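You operate a simulated robot arm through the tools that you are given. There is no shell and no other tool.

You run a simulated robot arm. Do the job below in one go: nothing can be reset, and whatever is moved stays where it is left.

JOB
Brush paste over the back of the green sheet, then rinse the brush.
Fine: Paste from the yellow tray, rinse in the grey tray, brush back where it lay; the other sheet stays dry. Spill a teaspoon at most, drop nothing, leave nothing switched on.

The check looks at the end state, three seconds after you hand in, the way a careful person would. Anything else that was tipped, shoved, dropped, spilled or broken makes it a failure. Flat cloth is picked up by pressing the open fingertips on it (5 to 10 N) and closing them slowly along it; thin cloth reads only 2 to 8 mm in the jaws.

ROBOT AND FRAMES
A 6-joint arm with a two-finger gripper, fixed in place. Base frame: the origin is at the foot of the arm, x ahead of it, y to its left, z up. Lengths are in m, angles in rad, forces in N, time in s.
Its first joint turns from -2.897 to 2.897 rad. Payload 2.54 kg.
The TCP is the grasp point between the finger pads, 0.03 m short of the fingertips. In the tool frame z runs along the fingers and y along their closing line. The gripper opens to 0.116 m. The gripper's body begins 0.095 m behind the TCP.
Orientation is told as [roll, pitch, yaw] about the base's x, y, z axes, in that order, counted from this pose: with the fingers straight down and closing along the base's y, the tool's x points along the base's -x, its y along +y and its z along -z.

CONTROLS
- The arm moves only by the tool send_rows. Its argument "plan" is a list of rows, each an object (a shift or turn left out is 0, a gripper value left out holds the last) with "rot": the turn, a rotation vector about the tool's x, y, z in units of 5 degrees (1.0 is 5 degrees), a list of three; "offset": the shift along the tool's x, y, z in units of 25 mm (1.0 is 25 mm), a list of three; "grip": the opening in per cent of the stroke, from 0 (shut) to 100 (fully open). In form: [{"rot": [rx, ry, rz], "offset": [tx, ty, tz], "grip": grip}, ...]. A call has 1 to 20 rows; each row shifts and turns the commanded pose from where the row before left it, along the tool's axes as they then stand. A call with a number of a shift or a turn outside -1 to 1 is refused whole. Rows are played at 5 a second. More than 0.05 m and 0.15 rad between two rows, or a gripper value outside its range, and nothing of the call is played. Where a pose cannot be reached the arm comes as near as it can. A force on the tool above 60 N (or 10 N above the force at the start of the call, whichever is more), or a blocked arm, ends the call early, and 0.2 s more pass. Each finger travels about 0.072 m/s and halts on what it meets, pressing with about 30 N; the grip force reading is that of the motor and also rises with nothing between the fingers. The clock runs only during rows and for 0.2 s after the last one: add rows that do not move to give the fingers time. The reply holds the time, the measured pose of the TCP, the force on the tool along the base axes, the opening and the grip force, in the units named above and with some noise, with the torque about the TCP (base axes, N m) and any sound that the robot's microphone picked up.
- Cameras (640 x 400 px; columns grow to the right, rows downward): "scene" is fixed at [0.2198, 0.4986, 1.4677]; the picture's right is [0.14, 0.99, 0.00], its down [0.78, -0.11, -0.62] and it looks along [-0.61, 0.09, -0.79] (base axes); focal length 214 px, centre (320, 200). "wrist" rides on the gripper at [0.069, -0.015, -0.122] in the tool frame; the picture's right is [0.21, 0.98, 0.00], its down [-0.83, 0.18, -0.53] and it looks along [-0.52, 0.11, 0.85] (tool axes); focal length 251 px, centre (320, 200).
- camera(camera): a new picture of that camera. No time passes.
- pixel_to_xyz(camera, pixels): for up to 12 pixels [column, row] of the newest picture of that camera ("zoom" is the newest enlarged one), the place [x, y, z] in the base frame of the surface seen there, good to about 0.003 m. No time passes.
- enlarge(camera, box): a new picture of the part [left, top, right, bottom] of that camera's present view, enlarged. No time passes.
- hand_in(): hands the job in; it is judged then, once.

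Unless the task says otherwise, let go and move clear before handing in.

The tools are called after "Request:" by a JSON object that holds its "method" and its "body". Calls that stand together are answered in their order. send_rows: Moves the arm, as the interface text tells. Its arguments: {"type":"object","properties":{"plan":{"type":"array","items":{"type":"object","properties":{"rot":{"type":"array","items":{"type":"number"}},"offset":{"type":"array","items":{"type":"number"}},"grip":{"type":"number"}}}}},"required":["plan"]} The other tools are called the same way: camera (camera) takes a picture; pixel_to_xyz (camera, pixels) gives the place of the surface under pixels of a picture; enlarge (camera, box) takes an enlarged picture of a part of a camera's view; hand_in () hands the job in.

At the start:

```text
clock: 0.0
tcp_pos: [-0.0016, 0.4576, 1.1925]
orientation: [0.001, 0.0, -0.001]
contact_force: [0.2, -0.3, -0.4]
moment: [0.0, -0.03, -0.01]
width: 0.1162
finger_force: 0.1
```

scene: 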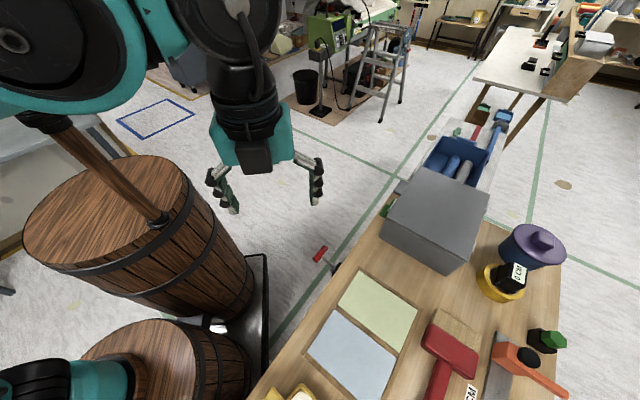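
wrist: 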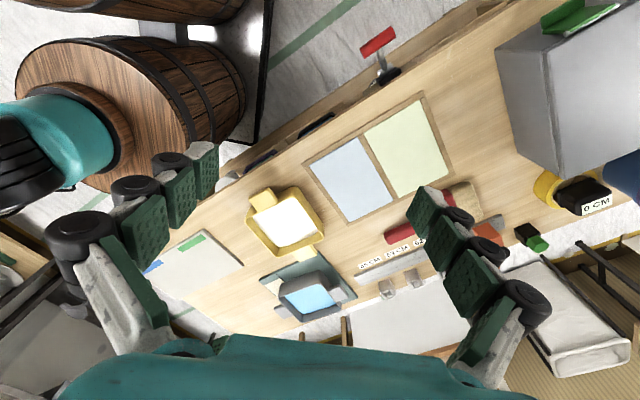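

The wrist picture shows a green sheet near (408,147), a blue sheet near (350,178), a yellow tray at (285,222), a grey tray at (307,290) and a red item at (430,225) that may be the brush. I'll look closer before moving.

Request:
{"method": "enlarge", "body": {"camera": "wrist", "box": [240, 80, 520, 255]}}

Request:
{"method": "enlarge", "body": {"camera": "scene", "box": [260, 200, 580, 400]}}

Request:
{"method": "enlarge", "body": {"camera": "wrist", "box": [140, 160, 400, 340]}}

Request:
{"method": "pixel_to_xyz", "body": {"camera": "wrist", "pixels": [[408, 147], [350, 178], [285, 222], [307, 290], [400, 237], [460, 200], [420, 99], [453, 176], [365, 128], [396, 200], [308, 165], [347, 222]]}}

Request:
{"method": "pixel_to_xyz", "body": {"camera": "scene", "pixels": [[378, 310], [350, 355], [450, 345], [440, 380], [455, 320], [495, 370], [420, 310], [520, 355], [290, 395], [320, 254], [335, 268], [545, 342]]}}

```text
2.29 times, centred on (380, 168) of wrist
```

zoom: 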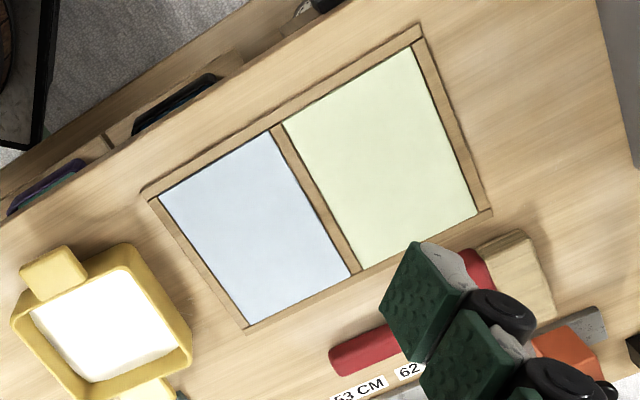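

```text
2.00 times, centred on (420, 300) of scene
```

zoom: 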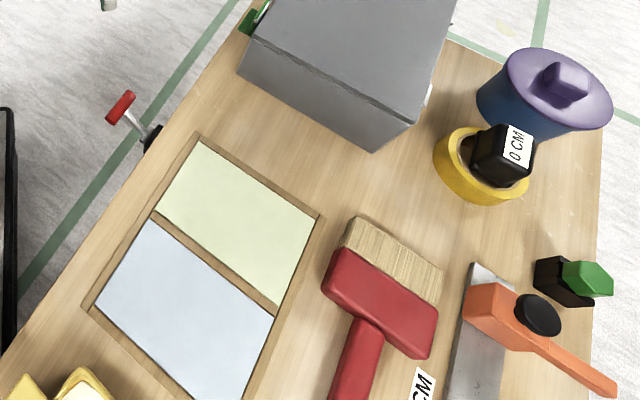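

```text
2.22 times, centred on (270, 250) of wrist
```

zoom: 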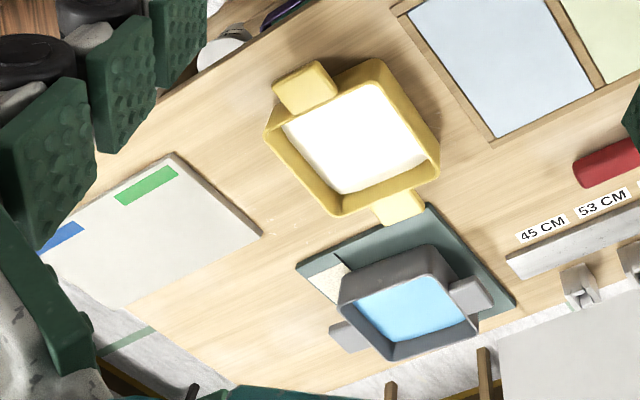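

```text
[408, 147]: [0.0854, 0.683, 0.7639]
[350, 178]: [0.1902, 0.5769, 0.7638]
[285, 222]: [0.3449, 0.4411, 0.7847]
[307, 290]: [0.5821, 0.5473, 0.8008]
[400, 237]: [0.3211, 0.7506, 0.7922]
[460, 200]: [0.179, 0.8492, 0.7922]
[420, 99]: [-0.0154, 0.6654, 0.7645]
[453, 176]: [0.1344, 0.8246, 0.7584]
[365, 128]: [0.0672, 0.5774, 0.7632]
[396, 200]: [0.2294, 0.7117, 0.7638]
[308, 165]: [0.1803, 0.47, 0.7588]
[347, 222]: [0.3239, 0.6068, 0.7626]
```

```text
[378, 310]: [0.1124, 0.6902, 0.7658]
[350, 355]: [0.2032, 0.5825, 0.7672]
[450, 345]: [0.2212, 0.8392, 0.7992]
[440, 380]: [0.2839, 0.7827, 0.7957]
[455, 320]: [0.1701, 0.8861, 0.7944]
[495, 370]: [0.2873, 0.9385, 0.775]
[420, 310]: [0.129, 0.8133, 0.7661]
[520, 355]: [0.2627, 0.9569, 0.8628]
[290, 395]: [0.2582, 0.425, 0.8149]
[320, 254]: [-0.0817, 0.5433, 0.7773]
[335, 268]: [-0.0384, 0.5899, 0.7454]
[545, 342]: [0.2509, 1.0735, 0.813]
```

The brush is the red one, with its bristles near scene (395,275) and (455,320), and the two sheets lie in a wood-edged frame. I'll measure the grey box and the other objects, then move the wrist camera closer to the brush.

Request:
{"method": "pixel_to_xyz", "body": {"camera": "scene", "pixels": [[440, 215], [385, 240], [445, 270], [487, 230], [500, 285], [515, 275], [530, 245], [498, 345], [560, 390], [485, 395], [500, 335], [400, 205]]}}

Request:
{"method": "send_rows", "body": {"plan": [{"offset": [0, 1, 0]}, {"offset": [0, 1, 0]}, {"offset": [0, 1, 0]}, {"offset": [0, 1, 0]}, {"offset": [0, 1, 0]}, {"offset": [0, 1, 0]}, {"offset": [0, 1, 0]}, {"offset": [0, 1, 0]}, {"offset": [0, 1, 0]}, {"offset": [0, 1, 0]}]}}

Request:
{"method": "camera", "body": {"camera": "wrist"}}

Request:
{"method": "camera", "body": {"camera": "scene"}}

```text
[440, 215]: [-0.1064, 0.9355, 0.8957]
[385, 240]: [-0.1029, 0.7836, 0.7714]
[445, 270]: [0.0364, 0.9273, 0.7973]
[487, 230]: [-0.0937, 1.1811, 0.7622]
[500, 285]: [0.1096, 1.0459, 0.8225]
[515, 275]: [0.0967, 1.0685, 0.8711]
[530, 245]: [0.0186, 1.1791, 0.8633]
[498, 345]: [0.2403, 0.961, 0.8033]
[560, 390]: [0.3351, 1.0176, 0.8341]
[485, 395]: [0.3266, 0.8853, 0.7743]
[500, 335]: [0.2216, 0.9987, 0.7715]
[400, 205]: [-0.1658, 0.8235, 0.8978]
```

```text
clock: 2.2
tcp_pos: [-0.0002, 0.7056, 1.1941]
orientation: [0.002, 0.0, -0.002]
contact_force: [0.2, -1.1, 0.9]
moment: [0.12, 0.04, -0.01]
width: 0.1157
finger_force: 0.1
```

```text
taken
```

wrist: 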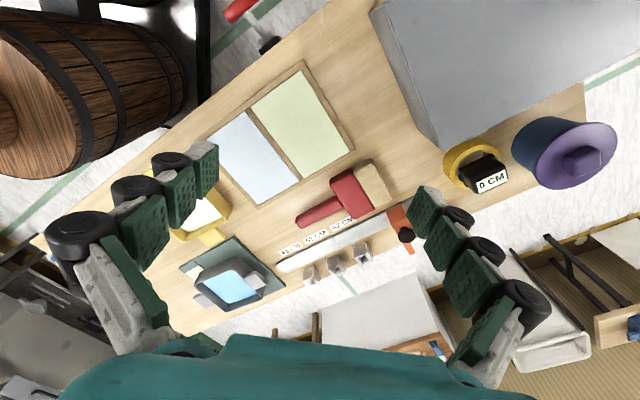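

```text
taken
```

scene: 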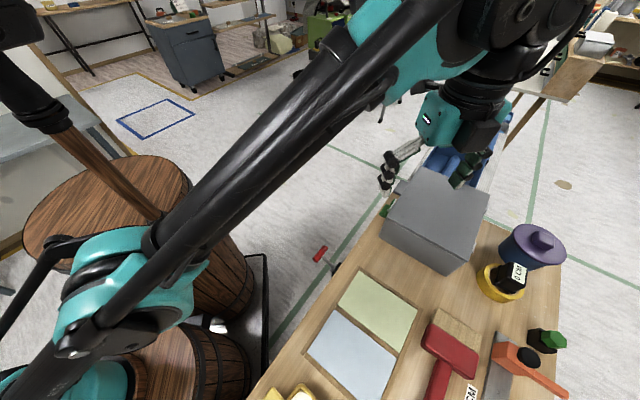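

The brush now sits at about (345,195) in the wrist view, with its handle running to (297,220). I'll enlarge it and take its geometry.

Request:
{"method": "enlarge", "body": {"camera": "wrist", "box": [250, 130, 430, 242]}}

Request:
{"method": "pixel_to_xyz", "body": {"camera": "wrist", "pixels": [[300, 219], [315, 213], [330, 206], [338, 202], [352, 195], [335, 178], [370, 209], [352, 168], [388, 200], [372, 185], [363, 162], [391, 198]]}}

Request:
{"method": "pixel_to_xyz", "body": {"camera": "wrist", "pixels": [[305, 64], [355, 148], [258, 205], [210, 137], [252, 104], [300, 180], [303, 120], [245, 155], [330, 90], [420, 180], [320, 190], [290, 250]]}}

Request:
{"method": "enlarge", "body": {"camera": "wrist", "box": [150, 170, 310, 320]}}

```text
3.56 times, centred on (340, 186) of wrist
```

zoom: 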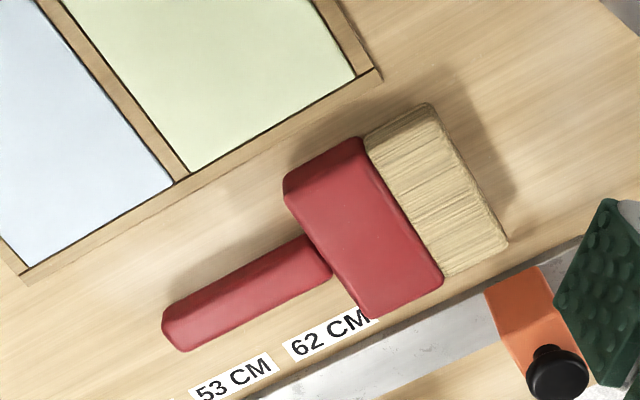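

```text
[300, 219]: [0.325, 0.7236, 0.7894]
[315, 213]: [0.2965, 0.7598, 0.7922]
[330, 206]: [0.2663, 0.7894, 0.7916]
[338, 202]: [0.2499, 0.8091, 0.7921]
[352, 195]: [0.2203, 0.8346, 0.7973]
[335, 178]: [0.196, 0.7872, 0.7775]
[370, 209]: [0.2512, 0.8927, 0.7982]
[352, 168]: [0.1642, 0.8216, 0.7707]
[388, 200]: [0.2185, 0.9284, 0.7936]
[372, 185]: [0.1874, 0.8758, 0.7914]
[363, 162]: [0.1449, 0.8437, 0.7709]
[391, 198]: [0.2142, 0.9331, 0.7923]
```

```text
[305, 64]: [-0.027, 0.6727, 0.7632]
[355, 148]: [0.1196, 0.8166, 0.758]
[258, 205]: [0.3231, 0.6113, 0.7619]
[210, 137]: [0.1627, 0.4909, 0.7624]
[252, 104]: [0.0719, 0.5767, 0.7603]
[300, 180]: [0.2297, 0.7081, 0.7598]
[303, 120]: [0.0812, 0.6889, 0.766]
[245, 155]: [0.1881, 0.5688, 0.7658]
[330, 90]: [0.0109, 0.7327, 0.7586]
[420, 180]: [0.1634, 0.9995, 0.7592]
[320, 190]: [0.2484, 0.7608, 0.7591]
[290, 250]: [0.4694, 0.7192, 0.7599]
```

```text
2.67 times, centred on (230, 245) of wrist
```

zoom: 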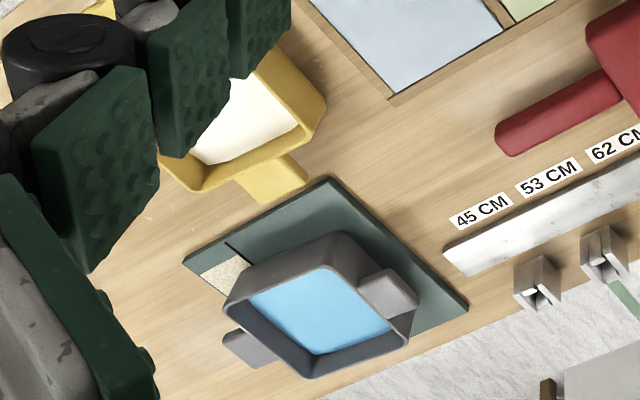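

The sheets look plain, so I want to confirm that their backs face up and to measure both trays. I'll zoom in on the sheets and then move over the trays.

Request:
{"method": "enlarge", "body": {"camera": "wrist", "box": [200, 55, 360, 155]}}

Request:
{"method": "enlarge", "body": {"camera": "scene", "box": [300, 260, 430, 400]}}

Request:
{"method": "send_rows", "body": {"plan": [{"offset": [-1, -1, 0]}, {"offset": [-1, -1, 0]}, {"offset": [-1, -1, 0]}, {"offset": [-1, -1, 0]}, {"offset": [-1, -1, 0]}, {"offset": [-1, -1, 0]}, {"offset": [-1, -1, 0]}, {"offset": [-1, -1, 0]}, {"offset": [0, -1, 0.5]}, {"offset": [0, 0, 1]}, {"offset": [0, 0, 1]}]}}

Request:
{"method": "camera", "body": {"camera": "wrist"}}

Request:
{"method": "camera", "body": {"camera": "scene"}}

```text
4.00 times, centred on (280, 105) of wrist
```

zoom: 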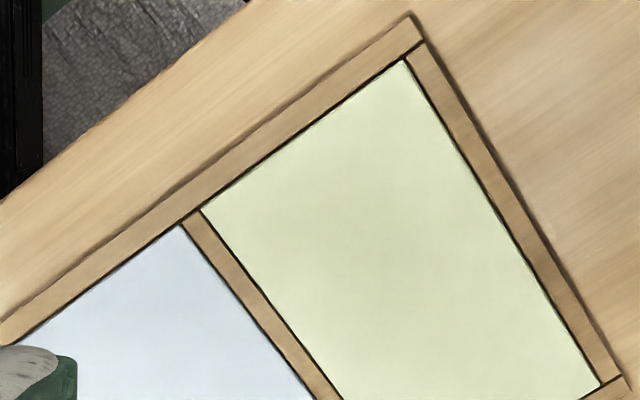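

```text
2.86 times, centred on (365, 330) of scene
```

zoom: 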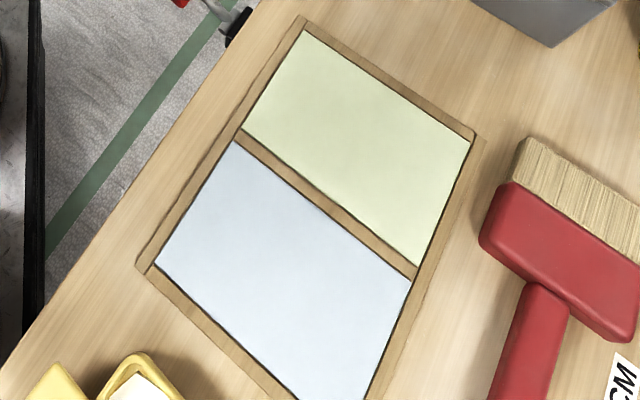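

```text
clock: 4.6
tcp_pos: [0.2001, 0.4824, 1.1283]
orientation: [-0.001, 0.001, -0.001]
contact_force: [0.2, 0.9, -0.1]
moment: [0.03, 0.01, -0.02]
width: 0.1157
finger_force: 0.0
```

```text
taken
```

wrist: 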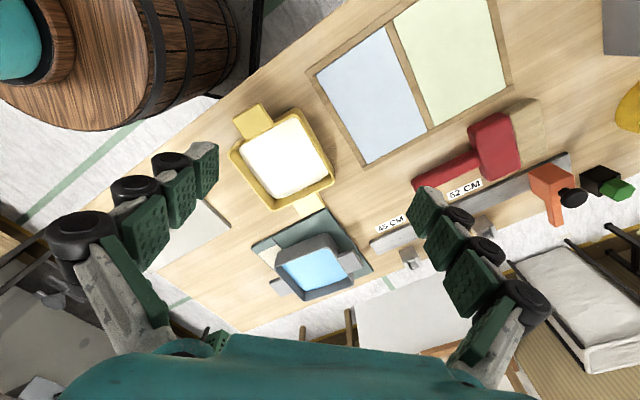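

```text
taken
```

scene: 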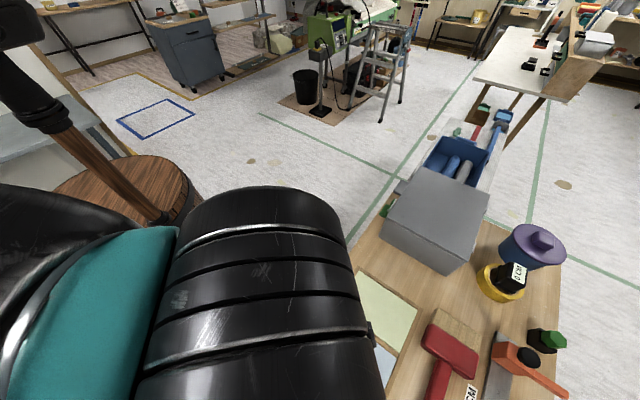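

The yellow tray is at (283,160) and the grey tray at (315,265) in the wrist view. I'll zoom in on both and measure their rims and liquid levels.

Request:
{"method": "enlarge", "body": {"camera": "wrist", "box": [210, 90, 370, 215]}}

Request:
{"method": "pixel_to_xyz", "body": {"camera": "wrist", "pixels": [[231, 152], [297, 110], [332, 176], [269, 207], [245, 155], [295, 120], [325, 177], [270, 198], [253, 122], [307, 205], [283, 160], [300, 165]]}}

Request:
{"method": "pixel_to_xyz", "body": {"camera": "wrist", "pixels": [[276, 251], [332, 236], [355, 278], [303, 298], [287, 264], [325, 250], [345, 280], [305, 290], [315, 268], [350, 260], [280, 288], [254, 246]]}}

Request:
{"method": "enlarge", "body": {"camera": "wrist", "box": [240, 200, 400, 310]}}

```text
3.20 times, centred on (290, 152) of wrist
```

zoom: 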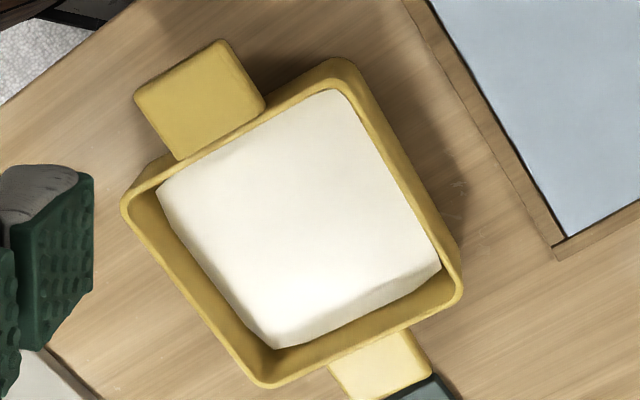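

```text
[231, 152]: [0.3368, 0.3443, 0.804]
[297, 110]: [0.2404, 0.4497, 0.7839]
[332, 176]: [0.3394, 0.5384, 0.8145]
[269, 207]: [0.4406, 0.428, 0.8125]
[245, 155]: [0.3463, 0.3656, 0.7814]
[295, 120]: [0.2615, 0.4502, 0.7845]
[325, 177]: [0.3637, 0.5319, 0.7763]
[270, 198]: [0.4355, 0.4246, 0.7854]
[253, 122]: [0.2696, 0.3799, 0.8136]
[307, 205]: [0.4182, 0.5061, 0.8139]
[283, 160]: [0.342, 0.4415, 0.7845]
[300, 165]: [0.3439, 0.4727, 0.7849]
```

```text
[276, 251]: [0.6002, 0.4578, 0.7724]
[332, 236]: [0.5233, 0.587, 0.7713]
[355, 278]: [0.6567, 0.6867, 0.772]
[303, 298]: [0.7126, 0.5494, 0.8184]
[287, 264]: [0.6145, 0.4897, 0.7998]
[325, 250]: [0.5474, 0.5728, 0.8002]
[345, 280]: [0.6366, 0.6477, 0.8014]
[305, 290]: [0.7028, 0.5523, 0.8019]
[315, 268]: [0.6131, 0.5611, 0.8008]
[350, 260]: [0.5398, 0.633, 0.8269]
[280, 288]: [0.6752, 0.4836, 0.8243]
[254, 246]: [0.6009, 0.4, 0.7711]
```

```text
3.64 times, centred on (320, 255) of wrist
```

zoom: 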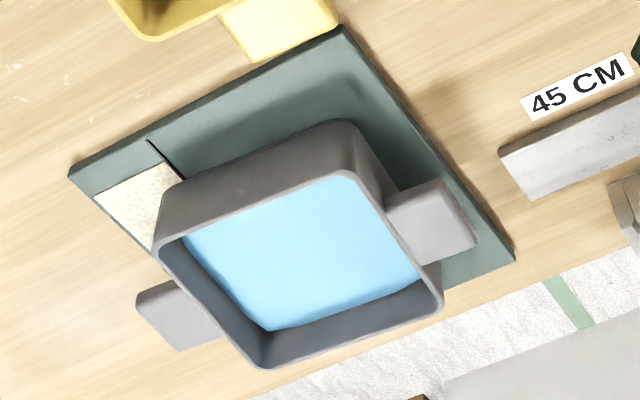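

The yellow tray's rim is about 0.815 m high with paste at 0.785, and the grey tray's water is at 0.80. Next I'll turn the wrist to about yaw 131° so that the wrist camera will see the bristles, and check the arm can reach that.

Request:
{"method": "send_rows", "body": {"plan": [{"rot": [0, 0, -1]}, {"rot": [0, 0, -1]}, {"rot": [0, 0, -1]}, {"rot": [0, 0, -1]}, {"rot": [0, 0, -1]}, {"rot": [0, 0, -1]}, {"rot": [0, 0, -1]}, {"rot": [0, 0, -1]}, {"rot": [0, 0, -1]}, {"rot": [0, 0, -1]}, {"rot": [0, 0, -1]}, {"rot": [0, 0, -1]}, {"rot": [0, 0, -1]}, {"rot": [0, 0, -1]}, {"rot": [0, 0, -1]}, {"rot": [0, 0, -1]}, {"rot": [0, 0, -1]}, {"rot": [0, 0, -1]}, {"rot": [0, 0, -1]}, {"rot": [0, 0, -1]}]}}

Request:
{"method": "camera", "body": {"camera": "wrist"}}

Request:
{"method": "camera", "body": {"camera": "scene"}}

```text
clock: 8.8
tcp_pos: [0.1982, 0.4831, 1.1302]
orientation: [-0.001, 0.0, 1.745]
contact_force: [-0.6, 0.0, 0.4]
moment: [-0.03, 0.01, 0.01]
width: 0.116
finger_force: 0.1
```

```text
taken
```

wrist: 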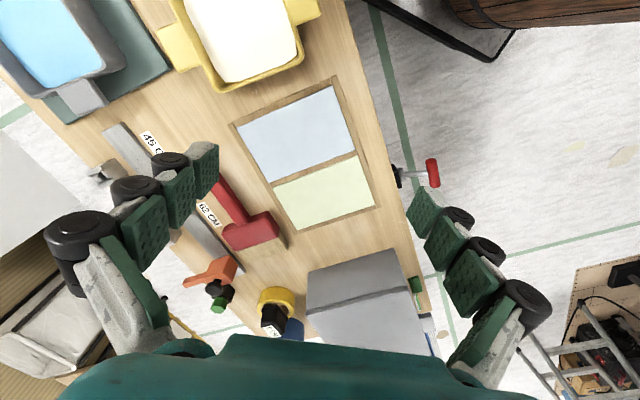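

```text
taken
```

scene: 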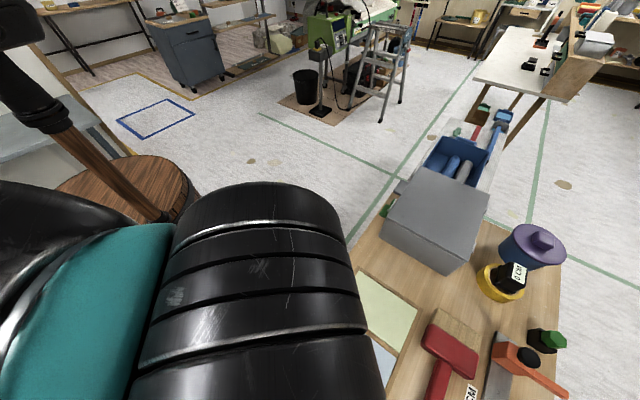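

The arm reached yaw 100° without trouble. I'll finish the turn to about 131° and move over the handle at about 0.98 m for a close look.

Request:
{"method": "send_rows", "body": {"plan": [{"rot": [0, 0, -1]}, {"rot": [0, 0, -1]}, {"rot": [0, 0, -1]}, {"rot": [0, 0, -1]}, {"rot": [0, 0, -1]}, {"rot": [0, 0, -1]}, {"rot": [0, 0, -0.26]}, {"offset": [-0.3, -0.982, 0.507]}, {"offset": [-0.3, -0.982, 0.507]}, {"offset": [-0.3, -0.982, 0.507]}, {"offset": [-0.3, -0.982, 0.507]}, {"offset": [-0.3, -0.982, 0.507]}, {"offset": [-0.3, -0.982, 0.507]}, {"offset": [-0.3, -0.982, 0.507]}, {"offset": [-0.3, -0.982, 0.507]}, {"offset": [-0.3, -0.982, 0.507]}, {"offset": [-0.3, -0.982, 0.507]}, {"offset": [-0.3, -0.982, 0.507]}, {"offset": [-0.3, -0.982, 0.507]}]}}

Request:
{"method": "camera", "body": {"camera": "wrist"}}

Request:
{"method": "camera", "body": {"camera": "scene"}}

```text
clock: 12.8
tcp_pos: [0.3603, 0.744, 0.9779]
orientation: [-0.001, 0.001, 2.292]
contact_force: [0.1, -0.3, 0.1]
moment: [0.02, -0.03, 0.01]
width: 0.116
finger_force: 0.0
```

```text
taken
```

wrist: 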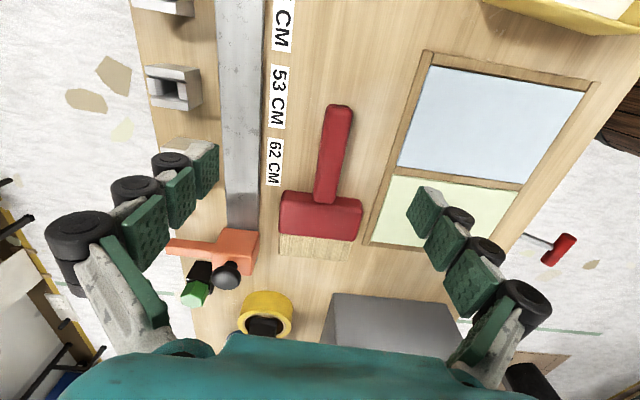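

```text
taken
```

scene: 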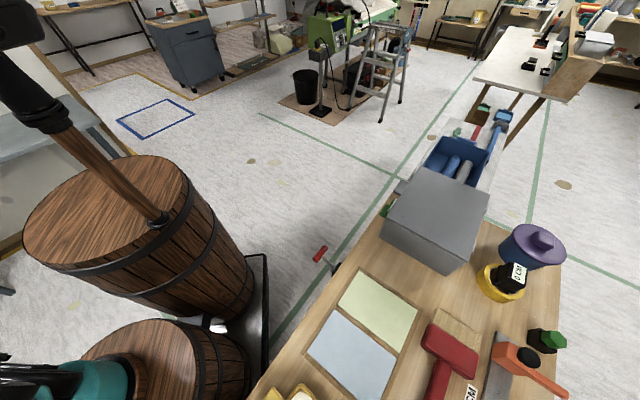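

The brush is clearly visible now, with the handle from (340,106) to (325,200) and the bristles at about (315,246). I'll zoom in and measure it.

Request:
{"method": "enlarge", "body": {"camera": "wrist", "box": [240, 90, 400, 275]}}

Request:
{"method": "pixel_to_xyz", "body": {"camera": "wrist", "pixels": [[339, 108], [338, 125], [334, 150], [330, 175], [326, 195], [327, 202], [322, 210], [318, 225], [316, 234], [315, 244], [313, 254], [312, 262]]}}

Request:
{"method": "pixel_to_xyz", "body": {"camera": "wrist", "pixels": [[284, 195], [360, 202], [280, 230], [352, 240], [281, 240], [349, 248], [280, 252], [348, 258], [324, 150], [345, 152], [317, 198], [336, 198]]}}

```text
2.16 times, centred on (320, 182) of wrist
```

zoom: 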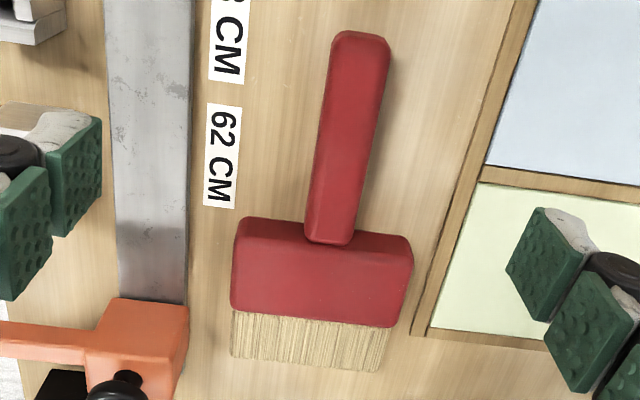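

```text
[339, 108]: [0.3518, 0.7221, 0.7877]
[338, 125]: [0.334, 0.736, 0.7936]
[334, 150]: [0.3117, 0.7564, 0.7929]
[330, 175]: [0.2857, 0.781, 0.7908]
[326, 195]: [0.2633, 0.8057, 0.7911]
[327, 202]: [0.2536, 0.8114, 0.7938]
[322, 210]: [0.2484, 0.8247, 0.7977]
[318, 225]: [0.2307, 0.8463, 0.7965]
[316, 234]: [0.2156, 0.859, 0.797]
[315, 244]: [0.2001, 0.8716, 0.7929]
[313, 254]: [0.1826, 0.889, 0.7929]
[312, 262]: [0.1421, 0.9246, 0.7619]
```

```text
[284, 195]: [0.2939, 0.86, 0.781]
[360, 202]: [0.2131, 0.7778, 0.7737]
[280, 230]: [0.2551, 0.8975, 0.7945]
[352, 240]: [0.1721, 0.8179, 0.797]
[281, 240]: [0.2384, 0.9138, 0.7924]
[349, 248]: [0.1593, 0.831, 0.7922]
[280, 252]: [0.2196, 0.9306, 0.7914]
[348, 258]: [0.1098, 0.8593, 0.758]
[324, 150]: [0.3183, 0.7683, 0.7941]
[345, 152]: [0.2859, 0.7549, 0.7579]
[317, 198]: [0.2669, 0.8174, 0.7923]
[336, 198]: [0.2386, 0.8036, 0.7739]
```

The brush points along about (-0.705, 0.709). The handle is about 0.03 m wide and meets the head near (0.256, 0.811), and the bristles are about 0.115 m wide. I'll line up at yaw 134.8° above the handle next to the head with the jaws part open, then check.

Request:
{"method": "send_rows", "body": {"plan": [{"rot": [0, 0, -0.7], "grip": 62}, {"offset": [-0.716, 0.171, 0.787]}, {"offset": [-0.716, 0.171, 0.787]}, {"offset": [-0.716, 0.171, 0.787]}, {"offset": [-0.716, 0.171, 0.787]}, {"offset": [-0.716, 0.171, 0.787]}, {"offset": [-0.716, 0.171, 0.787]}, {}]}}

Request:
{"method": "camera", "body": {"camera": "wrist"}}

Request:
{"method": "camera", "body": {"camera": "scene"}}

```text
clock: 14.6
tcp_pos: [0.2672, 0.8024, 0.8592]
orientation: [0.0, 0.002, 2.353]
contact_force: [0.5, -0.7, 0.2]
moment: [0.01, 0.01, 0.01]
width: 0.0719
finger_force: 0.1
```

```text
taken
```

wrist: 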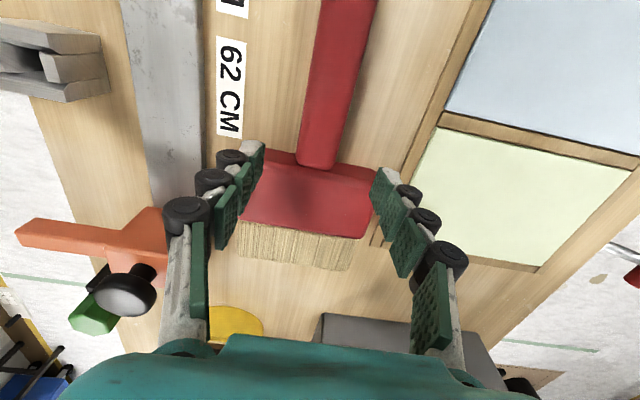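

```text
taken
```

scene: 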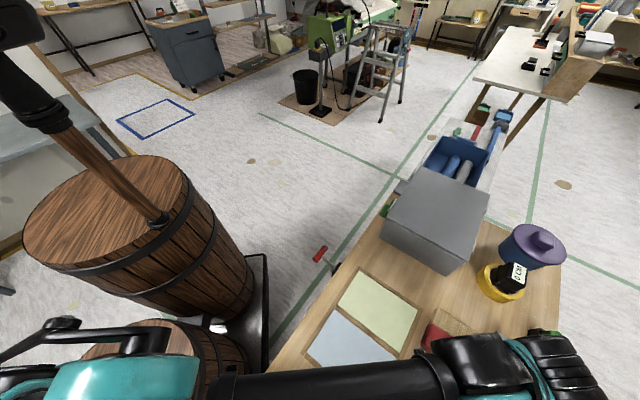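

The handle meets the head at about (317,165). I'll take finer measurements before going down.

Request:
{"method": "pixel_to_xyz", "body": {"camera": "wrist", "pixels": [[346, 20], [337, 60], [328, 100], [320, 140], [317, 162], [300, 130], [343, 130], [310, 190], [300, 228], [296, 250], [294, 262], [312, 175]]}}

Request:
{"method": "pixel_to_xyz", "body": {"camera": "wrist", "pixels": [[245, 220], [360, 236], [262, 155], [375, 172], [242, 232], [352, 248], [240, 255], [348, 268], [430, 150], [380, 240], [225, 130], [200, 130]]}}

Request:
{"method": "enlarge", "body": {"camera": "wrist", "box": [200, 100, 440, 290]}}

```text
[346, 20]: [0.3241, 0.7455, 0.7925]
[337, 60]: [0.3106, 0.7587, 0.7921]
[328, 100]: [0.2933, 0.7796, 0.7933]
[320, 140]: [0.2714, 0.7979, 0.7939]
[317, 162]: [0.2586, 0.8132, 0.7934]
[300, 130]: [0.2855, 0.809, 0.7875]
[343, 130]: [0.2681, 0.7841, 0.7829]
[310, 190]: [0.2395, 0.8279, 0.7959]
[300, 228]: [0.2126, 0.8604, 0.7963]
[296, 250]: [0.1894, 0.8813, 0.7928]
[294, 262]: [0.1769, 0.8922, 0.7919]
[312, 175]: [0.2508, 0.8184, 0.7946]
```

```text
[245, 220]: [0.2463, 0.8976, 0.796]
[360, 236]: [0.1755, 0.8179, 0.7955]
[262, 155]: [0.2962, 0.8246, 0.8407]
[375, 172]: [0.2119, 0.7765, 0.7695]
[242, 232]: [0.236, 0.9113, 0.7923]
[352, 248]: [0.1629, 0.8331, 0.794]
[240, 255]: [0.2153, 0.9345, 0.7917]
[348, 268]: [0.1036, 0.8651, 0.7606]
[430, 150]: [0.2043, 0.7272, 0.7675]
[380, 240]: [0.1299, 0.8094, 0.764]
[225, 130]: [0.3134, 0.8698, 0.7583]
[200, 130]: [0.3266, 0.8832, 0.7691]
```

```text
2.11 times, centred on (320, 195) of wrist
```

zoom: 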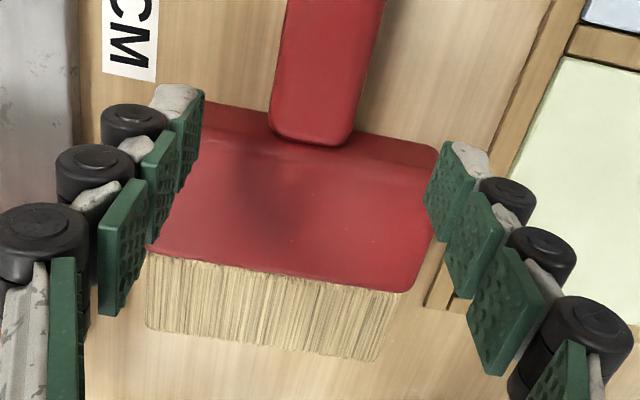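

The handle centreline matches the TCP to about 1 mm. I'll go down to z≈0.794, which puts the fingertips about 5 mm above the table, and check before closing.

Request:
{"method": "send_rows", "body": {"plan": [{"offset": [0, 0, 0.9]}, {"offset": [0, 0, 0.9]}, {"offset": [0, 0, 0.5]}, {"offset": [0, 0, 0.3]}, {}]}}

Request:
{"method": "camera", "body": {"camera": "wrist"}}

```text
clock: 15.8
tcp_pos: [0.2656, 0.8034, 0.7948]
orientation: [0.0, 0.001, 2.354]
contact_force: [0.2, -0.5, -0.3]
moment: [-0.01, 0.01, -0.02]
width: 0.0718
finger_force: 0.0
```

```text
taken
```

wrist: 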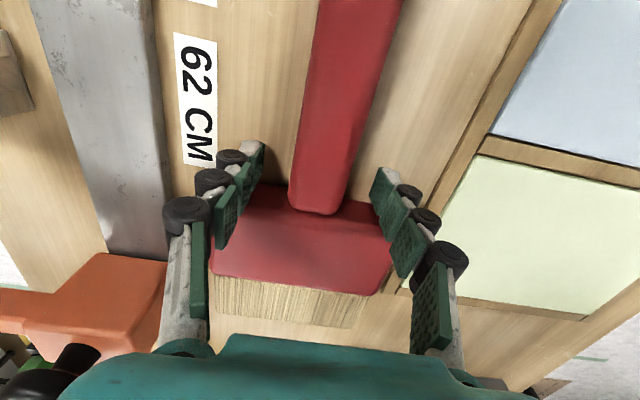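

No contact yet, and both fingers straddle the handle at (255,155) and (380,185). I'll close on it in stages.

Request:
{"method": "send_rows", "body": {"plan": [{"grip": 40}, {"grip": 32}, {"grip": 24}, {"grip": 10}, {"grip": 0}, {}, {}]}}

Request:
{"method": "camera", "body": {"camera": "wrist"}}

```text
clock: 17.4
tcp_pos: [0.2671, 0.8029, 0.7943]
orientation: [-0.001, 0.001, 2.353]
contact_force: [0.1, -0.6, 0.7]
moment: [0.03, 0.0, -0.04]
width: 0.033
finger_force: 30.5
```

```text
taken
```

wrist: 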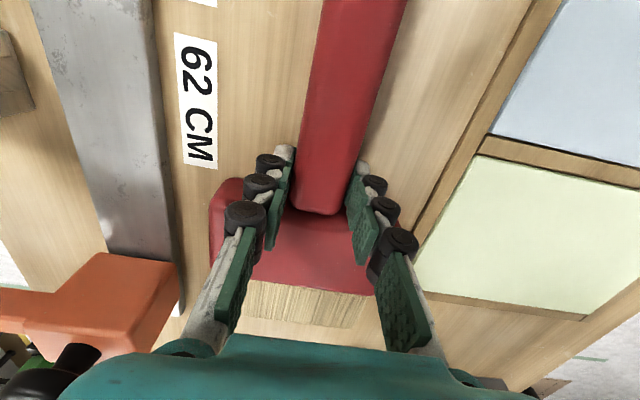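

The grip holds at 33 mm with 30 N. I'll lift 5 cm and check whether the brush tips in the jaws.

Request:
{"method": "send_rows", "body": {"plan": [{"offset": [0, 0, -0.4]}, {"offset": [0, 0, -0.8]}, {"offset": [0, 0, -0.8]}, {}, {}]}}

Request:
{"method": "camera", "body": {"camera": "wrist"}}

Request:
{"method": "camera", "body": {"camera": "scene"}}

```text
clock: 18.6
tcp_pos: [0.2671, 0.8052, 0.8446]
orientation: [-0.001, -0.001, 2.352]
contact_force: [-0.1, 0.5, -2.1]
moment: [-0.08, -0.05, 0.0]
width: 0.0331
finger_force: 30.0
```

```text
taken
```

wrist: 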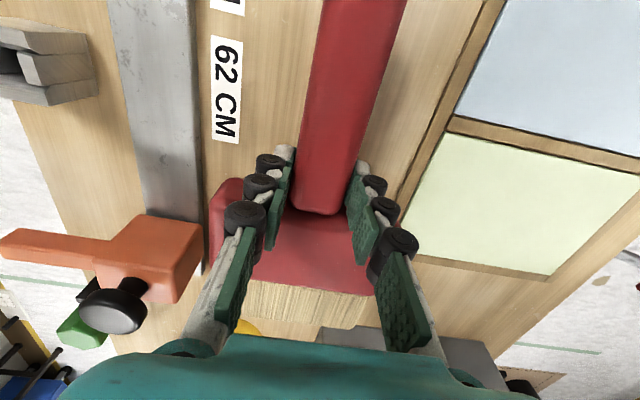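

```text
taken
```

scene: 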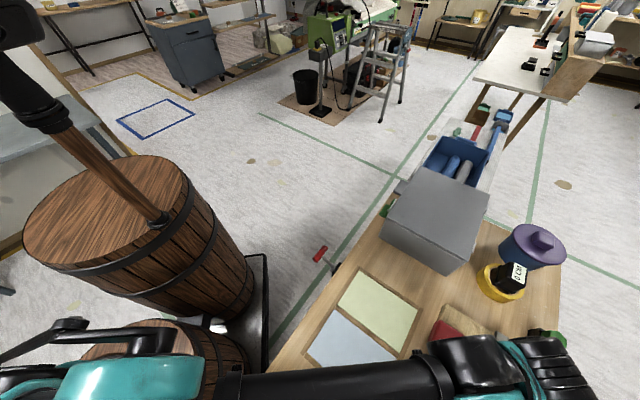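

The brush is held level with no slip, and the load is about 2 N. I'll lift it well clear, carry it towards the yellow tray over the bare side of the bench, and turn to yaw 90° so the bristle line can lie along the tray's diagonal.

Request:
{"method": "send_rows", "body": {"plan": [{"offset": [0, 0, -1]}, {"offset": [0, 0, -1]}, {"offset": [0, 0, -1]}, {"offset": [0, 0, -1]}, {"offset": [0, 0, -1]}, {"offset": [0, 0, -1]}, {"offset": [0, 0, -1]}, {"offset": [0, 0, -1]}, {"offset": [0, 0, -1]}, {"offset": [0, 0, -1]}, {}]}}

Request:
{"method": "send_rows", "body": {"plan": [{"offset": [0.976, 0.621, 0]}, {"offset": [0.976, 0.621, 0]}, {"offset": [0.976, 0.621, 0]}, {"offset": [0.976, 0.621, 0]}, {"offset": [0.976, 0.621, 0]}, {"offset": [0.976, 0.621, 0]}, {"offset": [0.976, 0.621, 0]}, {"offset": [0.976, 0.621, 0]}, {"offset": [0.976, 0.621, 0]}, {"offset": [0.976, 0.621, 0]}, {"offset": [0.976, 0.621, 0]}, {"offset": [0.976, 0.621, 0]}, {"offset": [0.976, 0.621, 0]}, {"offset": [0.976, 0.621, 0]}, {"offset": [0.976, 0.621, 0]}, {}]}}

Request:
{"method": "send_rows", "body": {"plan": [{"rot": [0, 0, 1]}, {"rot": [0, 0, 1]}, {"rot": [0, 0, 1]}, {"rot": [0, 0, 1]}, {"rot": [0, 0, 1]}, {"rot": [0, 0, 1]}, {"rot": [0, 0, 1]}, {"rot": [0, 0, 1]}, {"rot": [0, 0, 0.96]}, {}]}}

Request:
{"method": "camera", "body": {"camera": "wrist"}}

Request:
{"method": "camera", "body": {"camera": "scene"}}

```text
clock: 21.0
tcp_pos: [0.2684, 0.7977, 1.0904]
orientation: [0.0, -0.001, 2.353]
contact_force: [0.0, 0.4, -1.3]
moment: [-0.05, -0.1, -0.02]
width: 0.033
finger_force: 30.2
out of reach, approached as far as the arm can: row 10
```

```text
clock: 24.4
tcp_pos: [0.3616, 0.3742, 1.0918]
orientation: [0.001, 0.001, 2.353]
contact_force: [-1.4, 1.5, -1.9]
moment: [-0.06, -0.06, -0.03]
width: 0.033
finger_force: 29.5
```

```text
clock: 26.6
tcp_pos: [0.3598, 0.3744, 1.0916]
orientation: [0.0, -0.001, 1.569]
contact_force: [1.1, 0.4, -1.6]
moment: [-0.04, 0.0, -0.01]
width: 0.0333
finger_force: 29.0
```

```text
taken
```

wrist: 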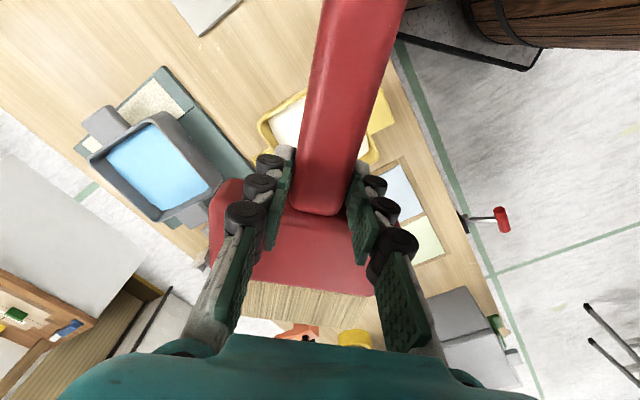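

```text
taken
```

scene: 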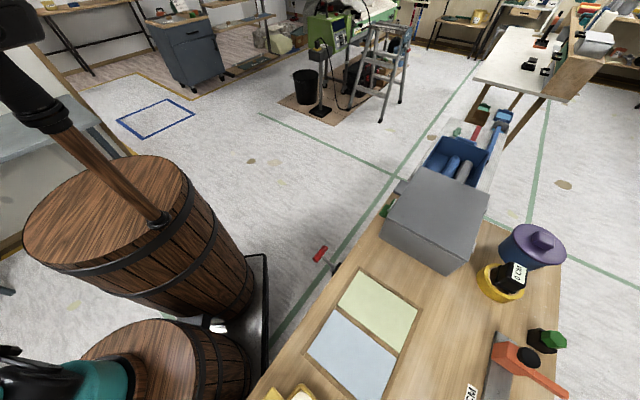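

The grey tray is clear at (155,170), but the handle hides the yellow tray. I'll shift sideways so I can measure the yellow tray properly.

Request:
{"method": "send_rows", "body": {"plan": [{"offset": [0, 1, 0.5]}, {"offset": [0, 1, 0.5]}, {"offset": [0, 1, 0.5]}, {"offset": [0, 1, 0.5]}, {"offset": [0, 1, 0.5]}, {"offset": [0, 0.6, 0.5]}, {}]}}

Request:
{"method": "camera", "body": {"camera": "wrist"}}

```text
clock: 28.2
tcp_pos: [0.2201, 0.3736, 1.015]
orientation: [0.0, 0.0, 1.571]
contact_force: [0.9, -0.5, -2.1]
moment: [-0.08, 0.01, -0.01]
width: 0.0329
finger_force: 30.2
```

```text
taken
```

wrist: 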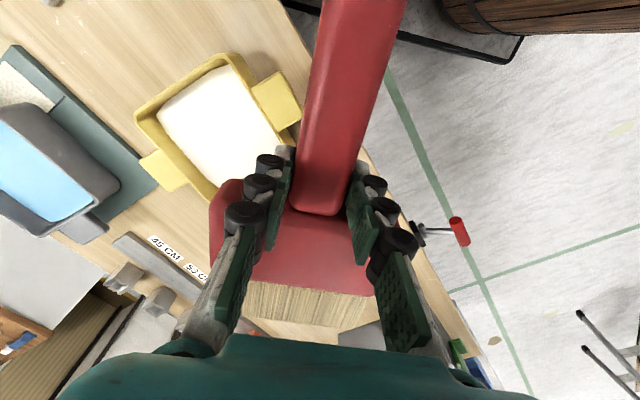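

Most of the yellow tray shows at (210,120), with its lower corner hidden. I'll shift a little more to uncover it.

Request:
{"method": "send_rows", "body": {"plan": [{"offset": [-1, 0, 0]}, {"offset": [-1, 0, 0]}, {"offset": [-0.5, 0.4, 0]}, {}]}}

Request:
{"method": "enlarge", "body": {"camera": "wrist", "box": [80, 0, 340, 190]}}

Request:
{"method": "camera", "body": {"camera": "wrist"}}

```text
clock: 29.2
tcp_pos: [0.2118, 0.4365, 1.0164]
orientation: [0.0, 0.0, 1.57]
contact_force: [-0.8, 0.8, -3.2]
moment: [-0.08, 0.0, 0.0]
width: 0.0332
finger_force: 30.0
```

```text
2.11 times, centred on (210, 95) of wrist
```

zoom: 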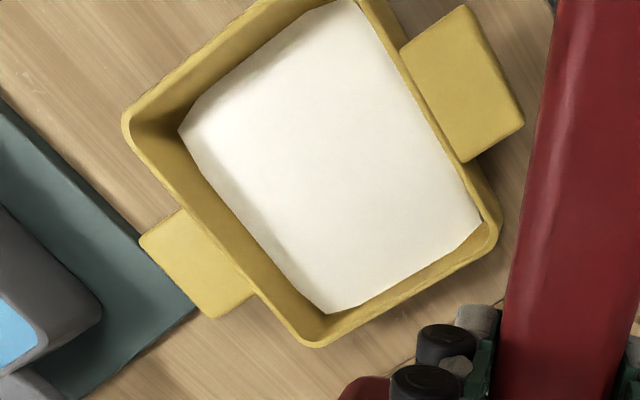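

```text
taken
```

wrist: 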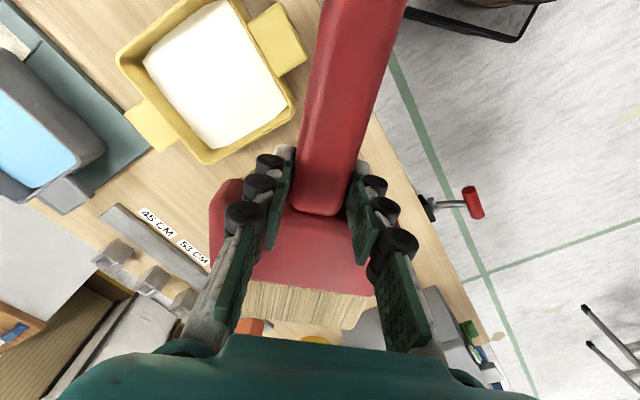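

The yellow tray is now fully in view, with its rim corners near (117,58), (210,163), (294,114) and the paste corners near (144,62), (212,147), (286,105). I'll measure them.

Request:
{"method": "pixel_to_xyz", "body": {"camera": "wrist", "pixels": [[120, 58], [209, 160], [292, 112], [146, 64], [213, 146], [284, 104], [225, 6], [170, 110], [250, 135], [280, 88], [258, 40], [180, 20]]}}

Request:
{"method": "pixel_to_xyz", "body": {"camera": "wrist", "pixels": [[215, 80], [180, 118], [187, 112], [160, 95], [248, 130], [245, 125], [268, 70], [264, 72], [277, 40], [150, 128], [172, 103], [240, 138]]}}

```text
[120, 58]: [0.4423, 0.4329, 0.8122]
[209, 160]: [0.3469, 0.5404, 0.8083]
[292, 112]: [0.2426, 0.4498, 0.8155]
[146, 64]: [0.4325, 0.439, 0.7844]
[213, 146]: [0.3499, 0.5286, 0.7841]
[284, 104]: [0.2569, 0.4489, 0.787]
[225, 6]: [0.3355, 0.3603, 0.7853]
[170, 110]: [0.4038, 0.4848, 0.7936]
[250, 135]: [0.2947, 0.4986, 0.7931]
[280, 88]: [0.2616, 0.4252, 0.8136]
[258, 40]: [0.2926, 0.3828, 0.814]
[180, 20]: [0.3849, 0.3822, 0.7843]
```

```text
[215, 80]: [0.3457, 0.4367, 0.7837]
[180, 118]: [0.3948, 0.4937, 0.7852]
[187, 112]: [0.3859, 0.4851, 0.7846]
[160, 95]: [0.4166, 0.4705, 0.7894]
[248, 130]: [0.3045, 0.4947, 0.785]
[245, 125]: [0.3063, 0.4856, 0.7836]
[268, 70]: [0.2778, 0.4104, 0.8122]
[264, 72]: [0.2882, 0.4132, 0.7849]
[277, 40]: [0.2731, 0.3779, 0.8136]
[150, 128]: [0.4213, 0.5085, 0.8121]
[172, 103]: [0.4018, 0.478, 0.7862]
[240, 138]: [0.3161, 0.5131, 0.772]
```

The inner paste square is about 0.122 m on a side and centred at (0.344, 0.444), with its diagonals close to the base x and y axes. The bristles fit along that diagonal, so I'll centre over the tray at height and tilt the brush down 70°, in stages and well above it.

Request:
{"method": "send_rows", "body": {"plan": [{"offset": [0.1, -0.88, -0.2]}, {"offset": [0.1, -0.88, -0.2]}, {"offset": [0.1, -0.88, -0.2]}, {"offset": [0.1, -0.88, -0.2]}, {"offset": [0.1, -0.88, -0.2]}, {"offset": [0.08, -0.88, -0.2]}, {"rot": [0, 0, 0.6]}, {"rot": [0, 1, 0]}, {"rot": [0, 1, 0]}, {"rot": [0, 1, 0]}, {"rot": [0, 1, 0]}, {"rot": [0, 1, 0]}, {"rot": [0, 1, 0]}, {"rot": [0, 1, 0]}, {}]}}

Request:
{"method": "camera", "body": {"camera": "wrist"}}

Request:
{"method": "camera", "body": {"camera": "scene"}}

```text
clock: 32.4
tcp_pos: [0.3435, 0.4215, 1.0468]
orientation: [-0.006, 0.449, 1.518]
contact_force: [-0.7, -0.7, -1.8]
moment: [-0.05, -0.01, 0.02]
width: 0.0332
finger_force: 29.6
out of reach, approached as far as the arm can: row 13, 14
```

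```text
taken
```

wrist: 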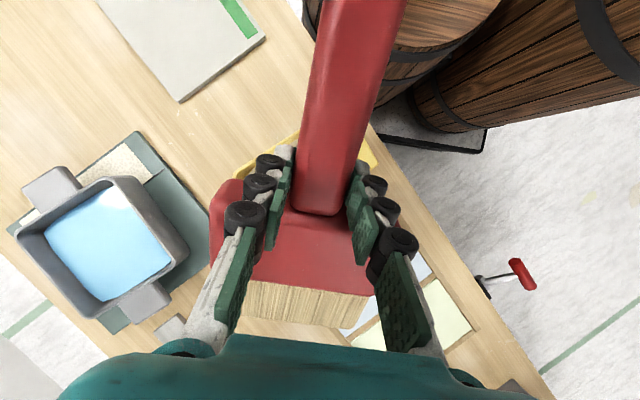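

```text
taken
```

scene: 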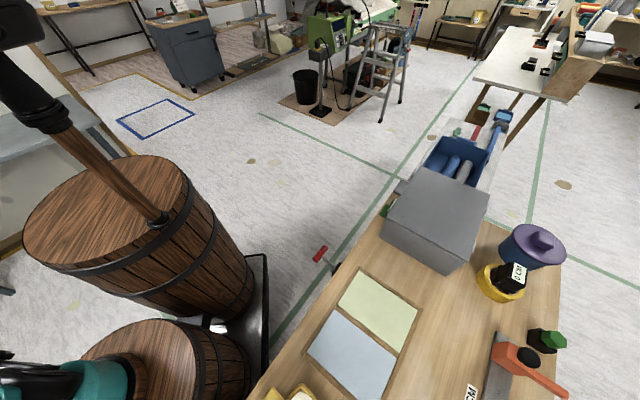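

The tilt stopped at about 26° (pitch 0.449), so the wrist can't lean back towards the base here. In the air I'll go back upright and test the opposite and sideways leans to find which brush direction allows a steep dip.

Request:
{"method": "send_rows", "body": {"plan": [{"rot": [0, -1, 0]}, {"rot": [0, -1, 0]}, {"rot": [0, -1, 0]}, {"rot": [0, -1, 0]}, {"rot": [0, -1, 0]}, {"rot": [0, -1, 0]}, {"rot": [0, -1, 0]}, {"rot": [0, -1, 0]}, {"rot": [0, -1, 0]}, {"rot": [0, -1, 0]}, {"rot": [0, -1, 0]}, {"rot": [0, -1, 0]}, {"rot": [0, -1, 0]}, {"rot": [0, -1, 0]}, {"rot": [0, -1, 0]}, {"rot": [0, -1, 0]}, {}]}}

Request:
{"method": "camera", "body": {"camera": "wrist"}}

```text
clock: 36.0
tcp_pos: [0.3414, 0.4226, 1.0473]
orientation: [-0.008, -0.948, 1.528]
contact_force: [0.3, 0.7, -2.1]
moment: [-0.11, -0.04, -0.02]
width: 0.0331
finger_force: 29.9
```

```text
taken
```

wrist: 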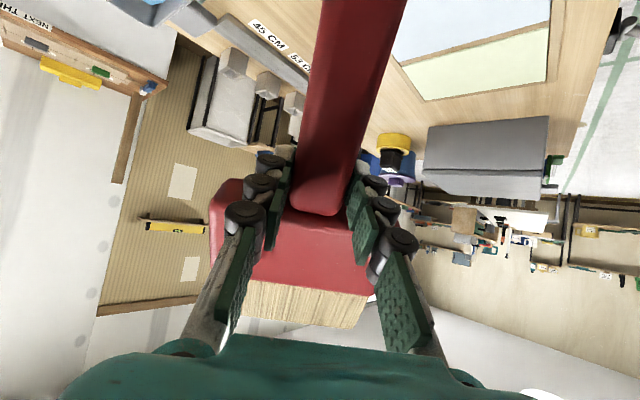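

Leaning outward works, since pitch reached -0.948 with no trouble. I'll hold the brush the other way round, with its bristles pointing back towards the base. First I'll check how close the barrels are before swinging the brush 180°.

Request:
{"method": "pixel_to_xyz", "body": {"camera": "scene", "pixels": [[105, 210], [185, 190], [110, 265], [165, 350], [200, 345], [240, 260], [245, 345], [150, 220], [60, 60]]}}

Request:
{"method": "send_rows", "body": {"plan": [{"rot": [0, 1, 0]}, {"rot": [0, 1, 0]}, {"rot": [0, 1, 0]}, {"rot": [0, 1, 0]}, {"rot": [0, 1, 0]}, {"rot": [0, 1, 0]}, {"rot": [0, 1, 0]}, {"rot": [0, 1, 0]}, {"rot": [0, 1, 0]}, {"rot": [0, 1, 0]}, {"rot": [0, 0.86, 0]}, {}]}}

```text
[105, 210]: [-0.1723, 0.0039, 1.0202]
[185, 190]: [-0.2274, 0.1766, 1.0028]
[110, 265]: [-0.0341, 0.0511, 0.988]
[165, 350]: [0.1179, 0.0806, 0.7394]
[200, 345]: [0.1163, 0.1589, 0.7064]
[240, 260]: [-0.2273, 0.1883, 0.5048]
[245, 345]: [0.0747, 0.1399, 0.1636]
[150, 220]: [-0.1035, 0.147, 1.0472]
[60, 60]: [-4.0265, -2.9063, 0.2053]
```

```text
clock: 38.6
tcp_pos: [0.3422, 0.4212, 1.0453]
orientation: [-0.006, 0.002, 1.52]
contact_force: [-0.5, 0.6, -1.5]
moment: [-0.1, -0.01, 0.0]
width: 0.0333
finger_force: 30.2
```

Upright again. The barrel top is at z≈1.02 but stays at x<0 and y<0.18, so the swing is clear. I'll turn the wrist 180° the other way, to yaw -93°.

Request:
{"method": "send_rows", "body": {"plan": [{"rot": [0, 0, 1]}, {"rot": [0, 0, 1]}, {"rot": [0, 0, 1]}, {"rot": [0, 0, 1]}, {"rot": [0, 0, 1]}, {"rot": [0, 0, 1]}, {"rot": [0, 0, 1]}, {"rot": [0, 0, 1]}, {"rot": [0, 0, 1]}, {"rot": [0, 0, 1]}, {"rot": [0, 0, 1]}, {"rot": [0, 0, 1]}, {"rot": [0, 0, 1]}, {"rot": [0, 0, 1]}, {"rot": [0, 0, 1]}, {"rot": [0, 0, 1]}, {"rot": [0, 0, 1]}, {"rot": [0, 0, 1]}]}}

Request:
{"method": "send_rows", "body": {"plan": [{"rot": [0, 0, 1]}, {"rot": [0, 0, 1]}, {"rot": [0, 0, 1]}, {"rot": [0, 0, 1]}, {"rot": [0, 0, 1]}, {"rot": [0, 0, 1]}, {"rot": [0, 0, 1]}, {"rot": [0, 0, 1]}, {"rot": [0, 0, 1]}, {"rot": [0, 0, 1]}, {"rot": [0, 0, 1]}, {"rot": [0, 0, 1]}, {"rot": [0, 0, 1]}, {"rot": [0, 0, 1]}, {"rot": [0, 0, 1]}, {"rot": [0, 0, 1]}, {"rot": [0, 0, 1]}, {"rot": [0, 0, 0.9]}]}}

Request:
{"method": "camera", "body": {"camera": "wrist"}}

Request:
{"method": "camera", "body": {"camera": "scene"}}

```text
clock: 42.4
tcp_pos: [0.3423, 0.4216, 1.0464]
orientation: [0.0, -0.006, -0.052]
contact_force: [-0.9, -0.1, -2.0]
moment: [0.01, 0.04, 0.0]
width: 0.0331
finger_force: 30.1
```

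```text
clock: 46.2
tcp_pos: [0.3416, 0.4228, 1.0456]
orientation: [0.005, 0.001, -1.614]
contact_force: [0.3, 0.3, -2.4]
moment: [0.12, -0.03, 0.01]
width: 0.0331
finger_force: 30.0
```

```text
taken
```

wrist: 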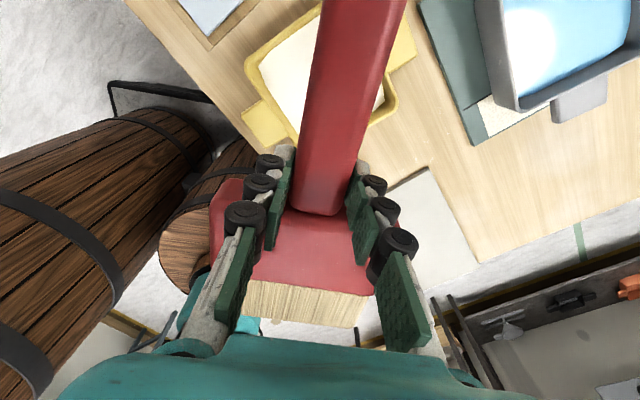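

```text
taken
```

scene: 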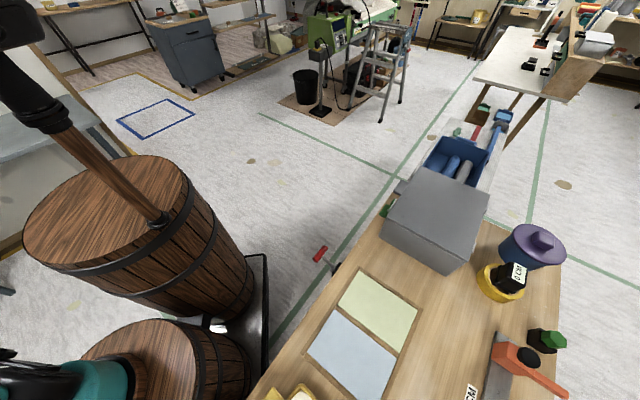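

Yaw -92.5° is reached, and the yellow tray sits behind the handle at (330,80). I'll shift 4.5 cm outward and tilt the bristles down, still well above the rim.

Request:
{"method": "send_rows", "body": {"plan": [{"offset": [0.9, 0.04, 0]}, {"offset": [0.9, 0.04, 0]}, {"rot": [0, 1, 0]}, {"rot": [0, 1, 0]}, {"rot": [0, 1, 0]}, {"rot": [0, 1, 0]}, {"rot": [0, 1, 0]}, {"rot": [0, 1, 0]}, {"rot": [0, 1, 0]}, {"rot": [0, 1, 0]}, {"rot": [0, 1, 0]}, {"rot": [0, 1, 0]}, {}]}}

Request:
{"method": "camera", "body": {"camera": "wrist"}}

Request:
{"method": "camera", "body": {"camera": "scene"}}

```text
clock: 49.0
tcp_pos: [0.3462, 0.4671, 1.0461]
orientation: [0.007, 0.873, -1.608]
contact_force: [-0.3, -0.3, -2.9]
moment: [0.03, 0.0, 0.0]
width: 0.033
finger_force: 30.1
```

```text
taken
```

wrist: 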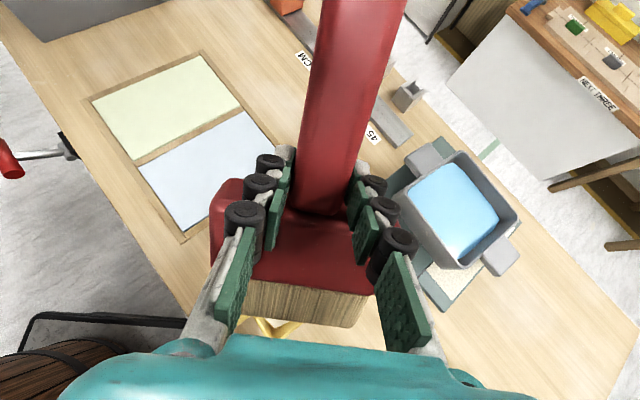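

```text
taken
```

scene: 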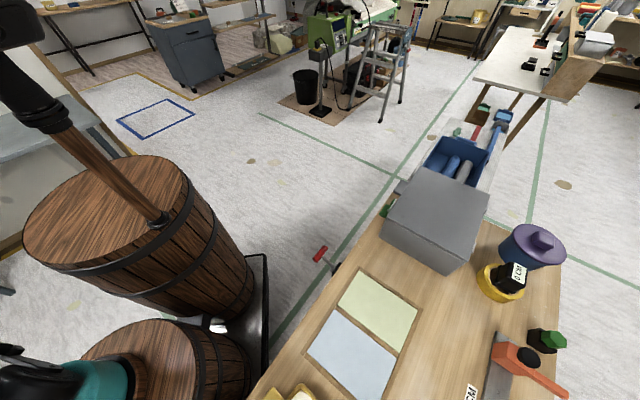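

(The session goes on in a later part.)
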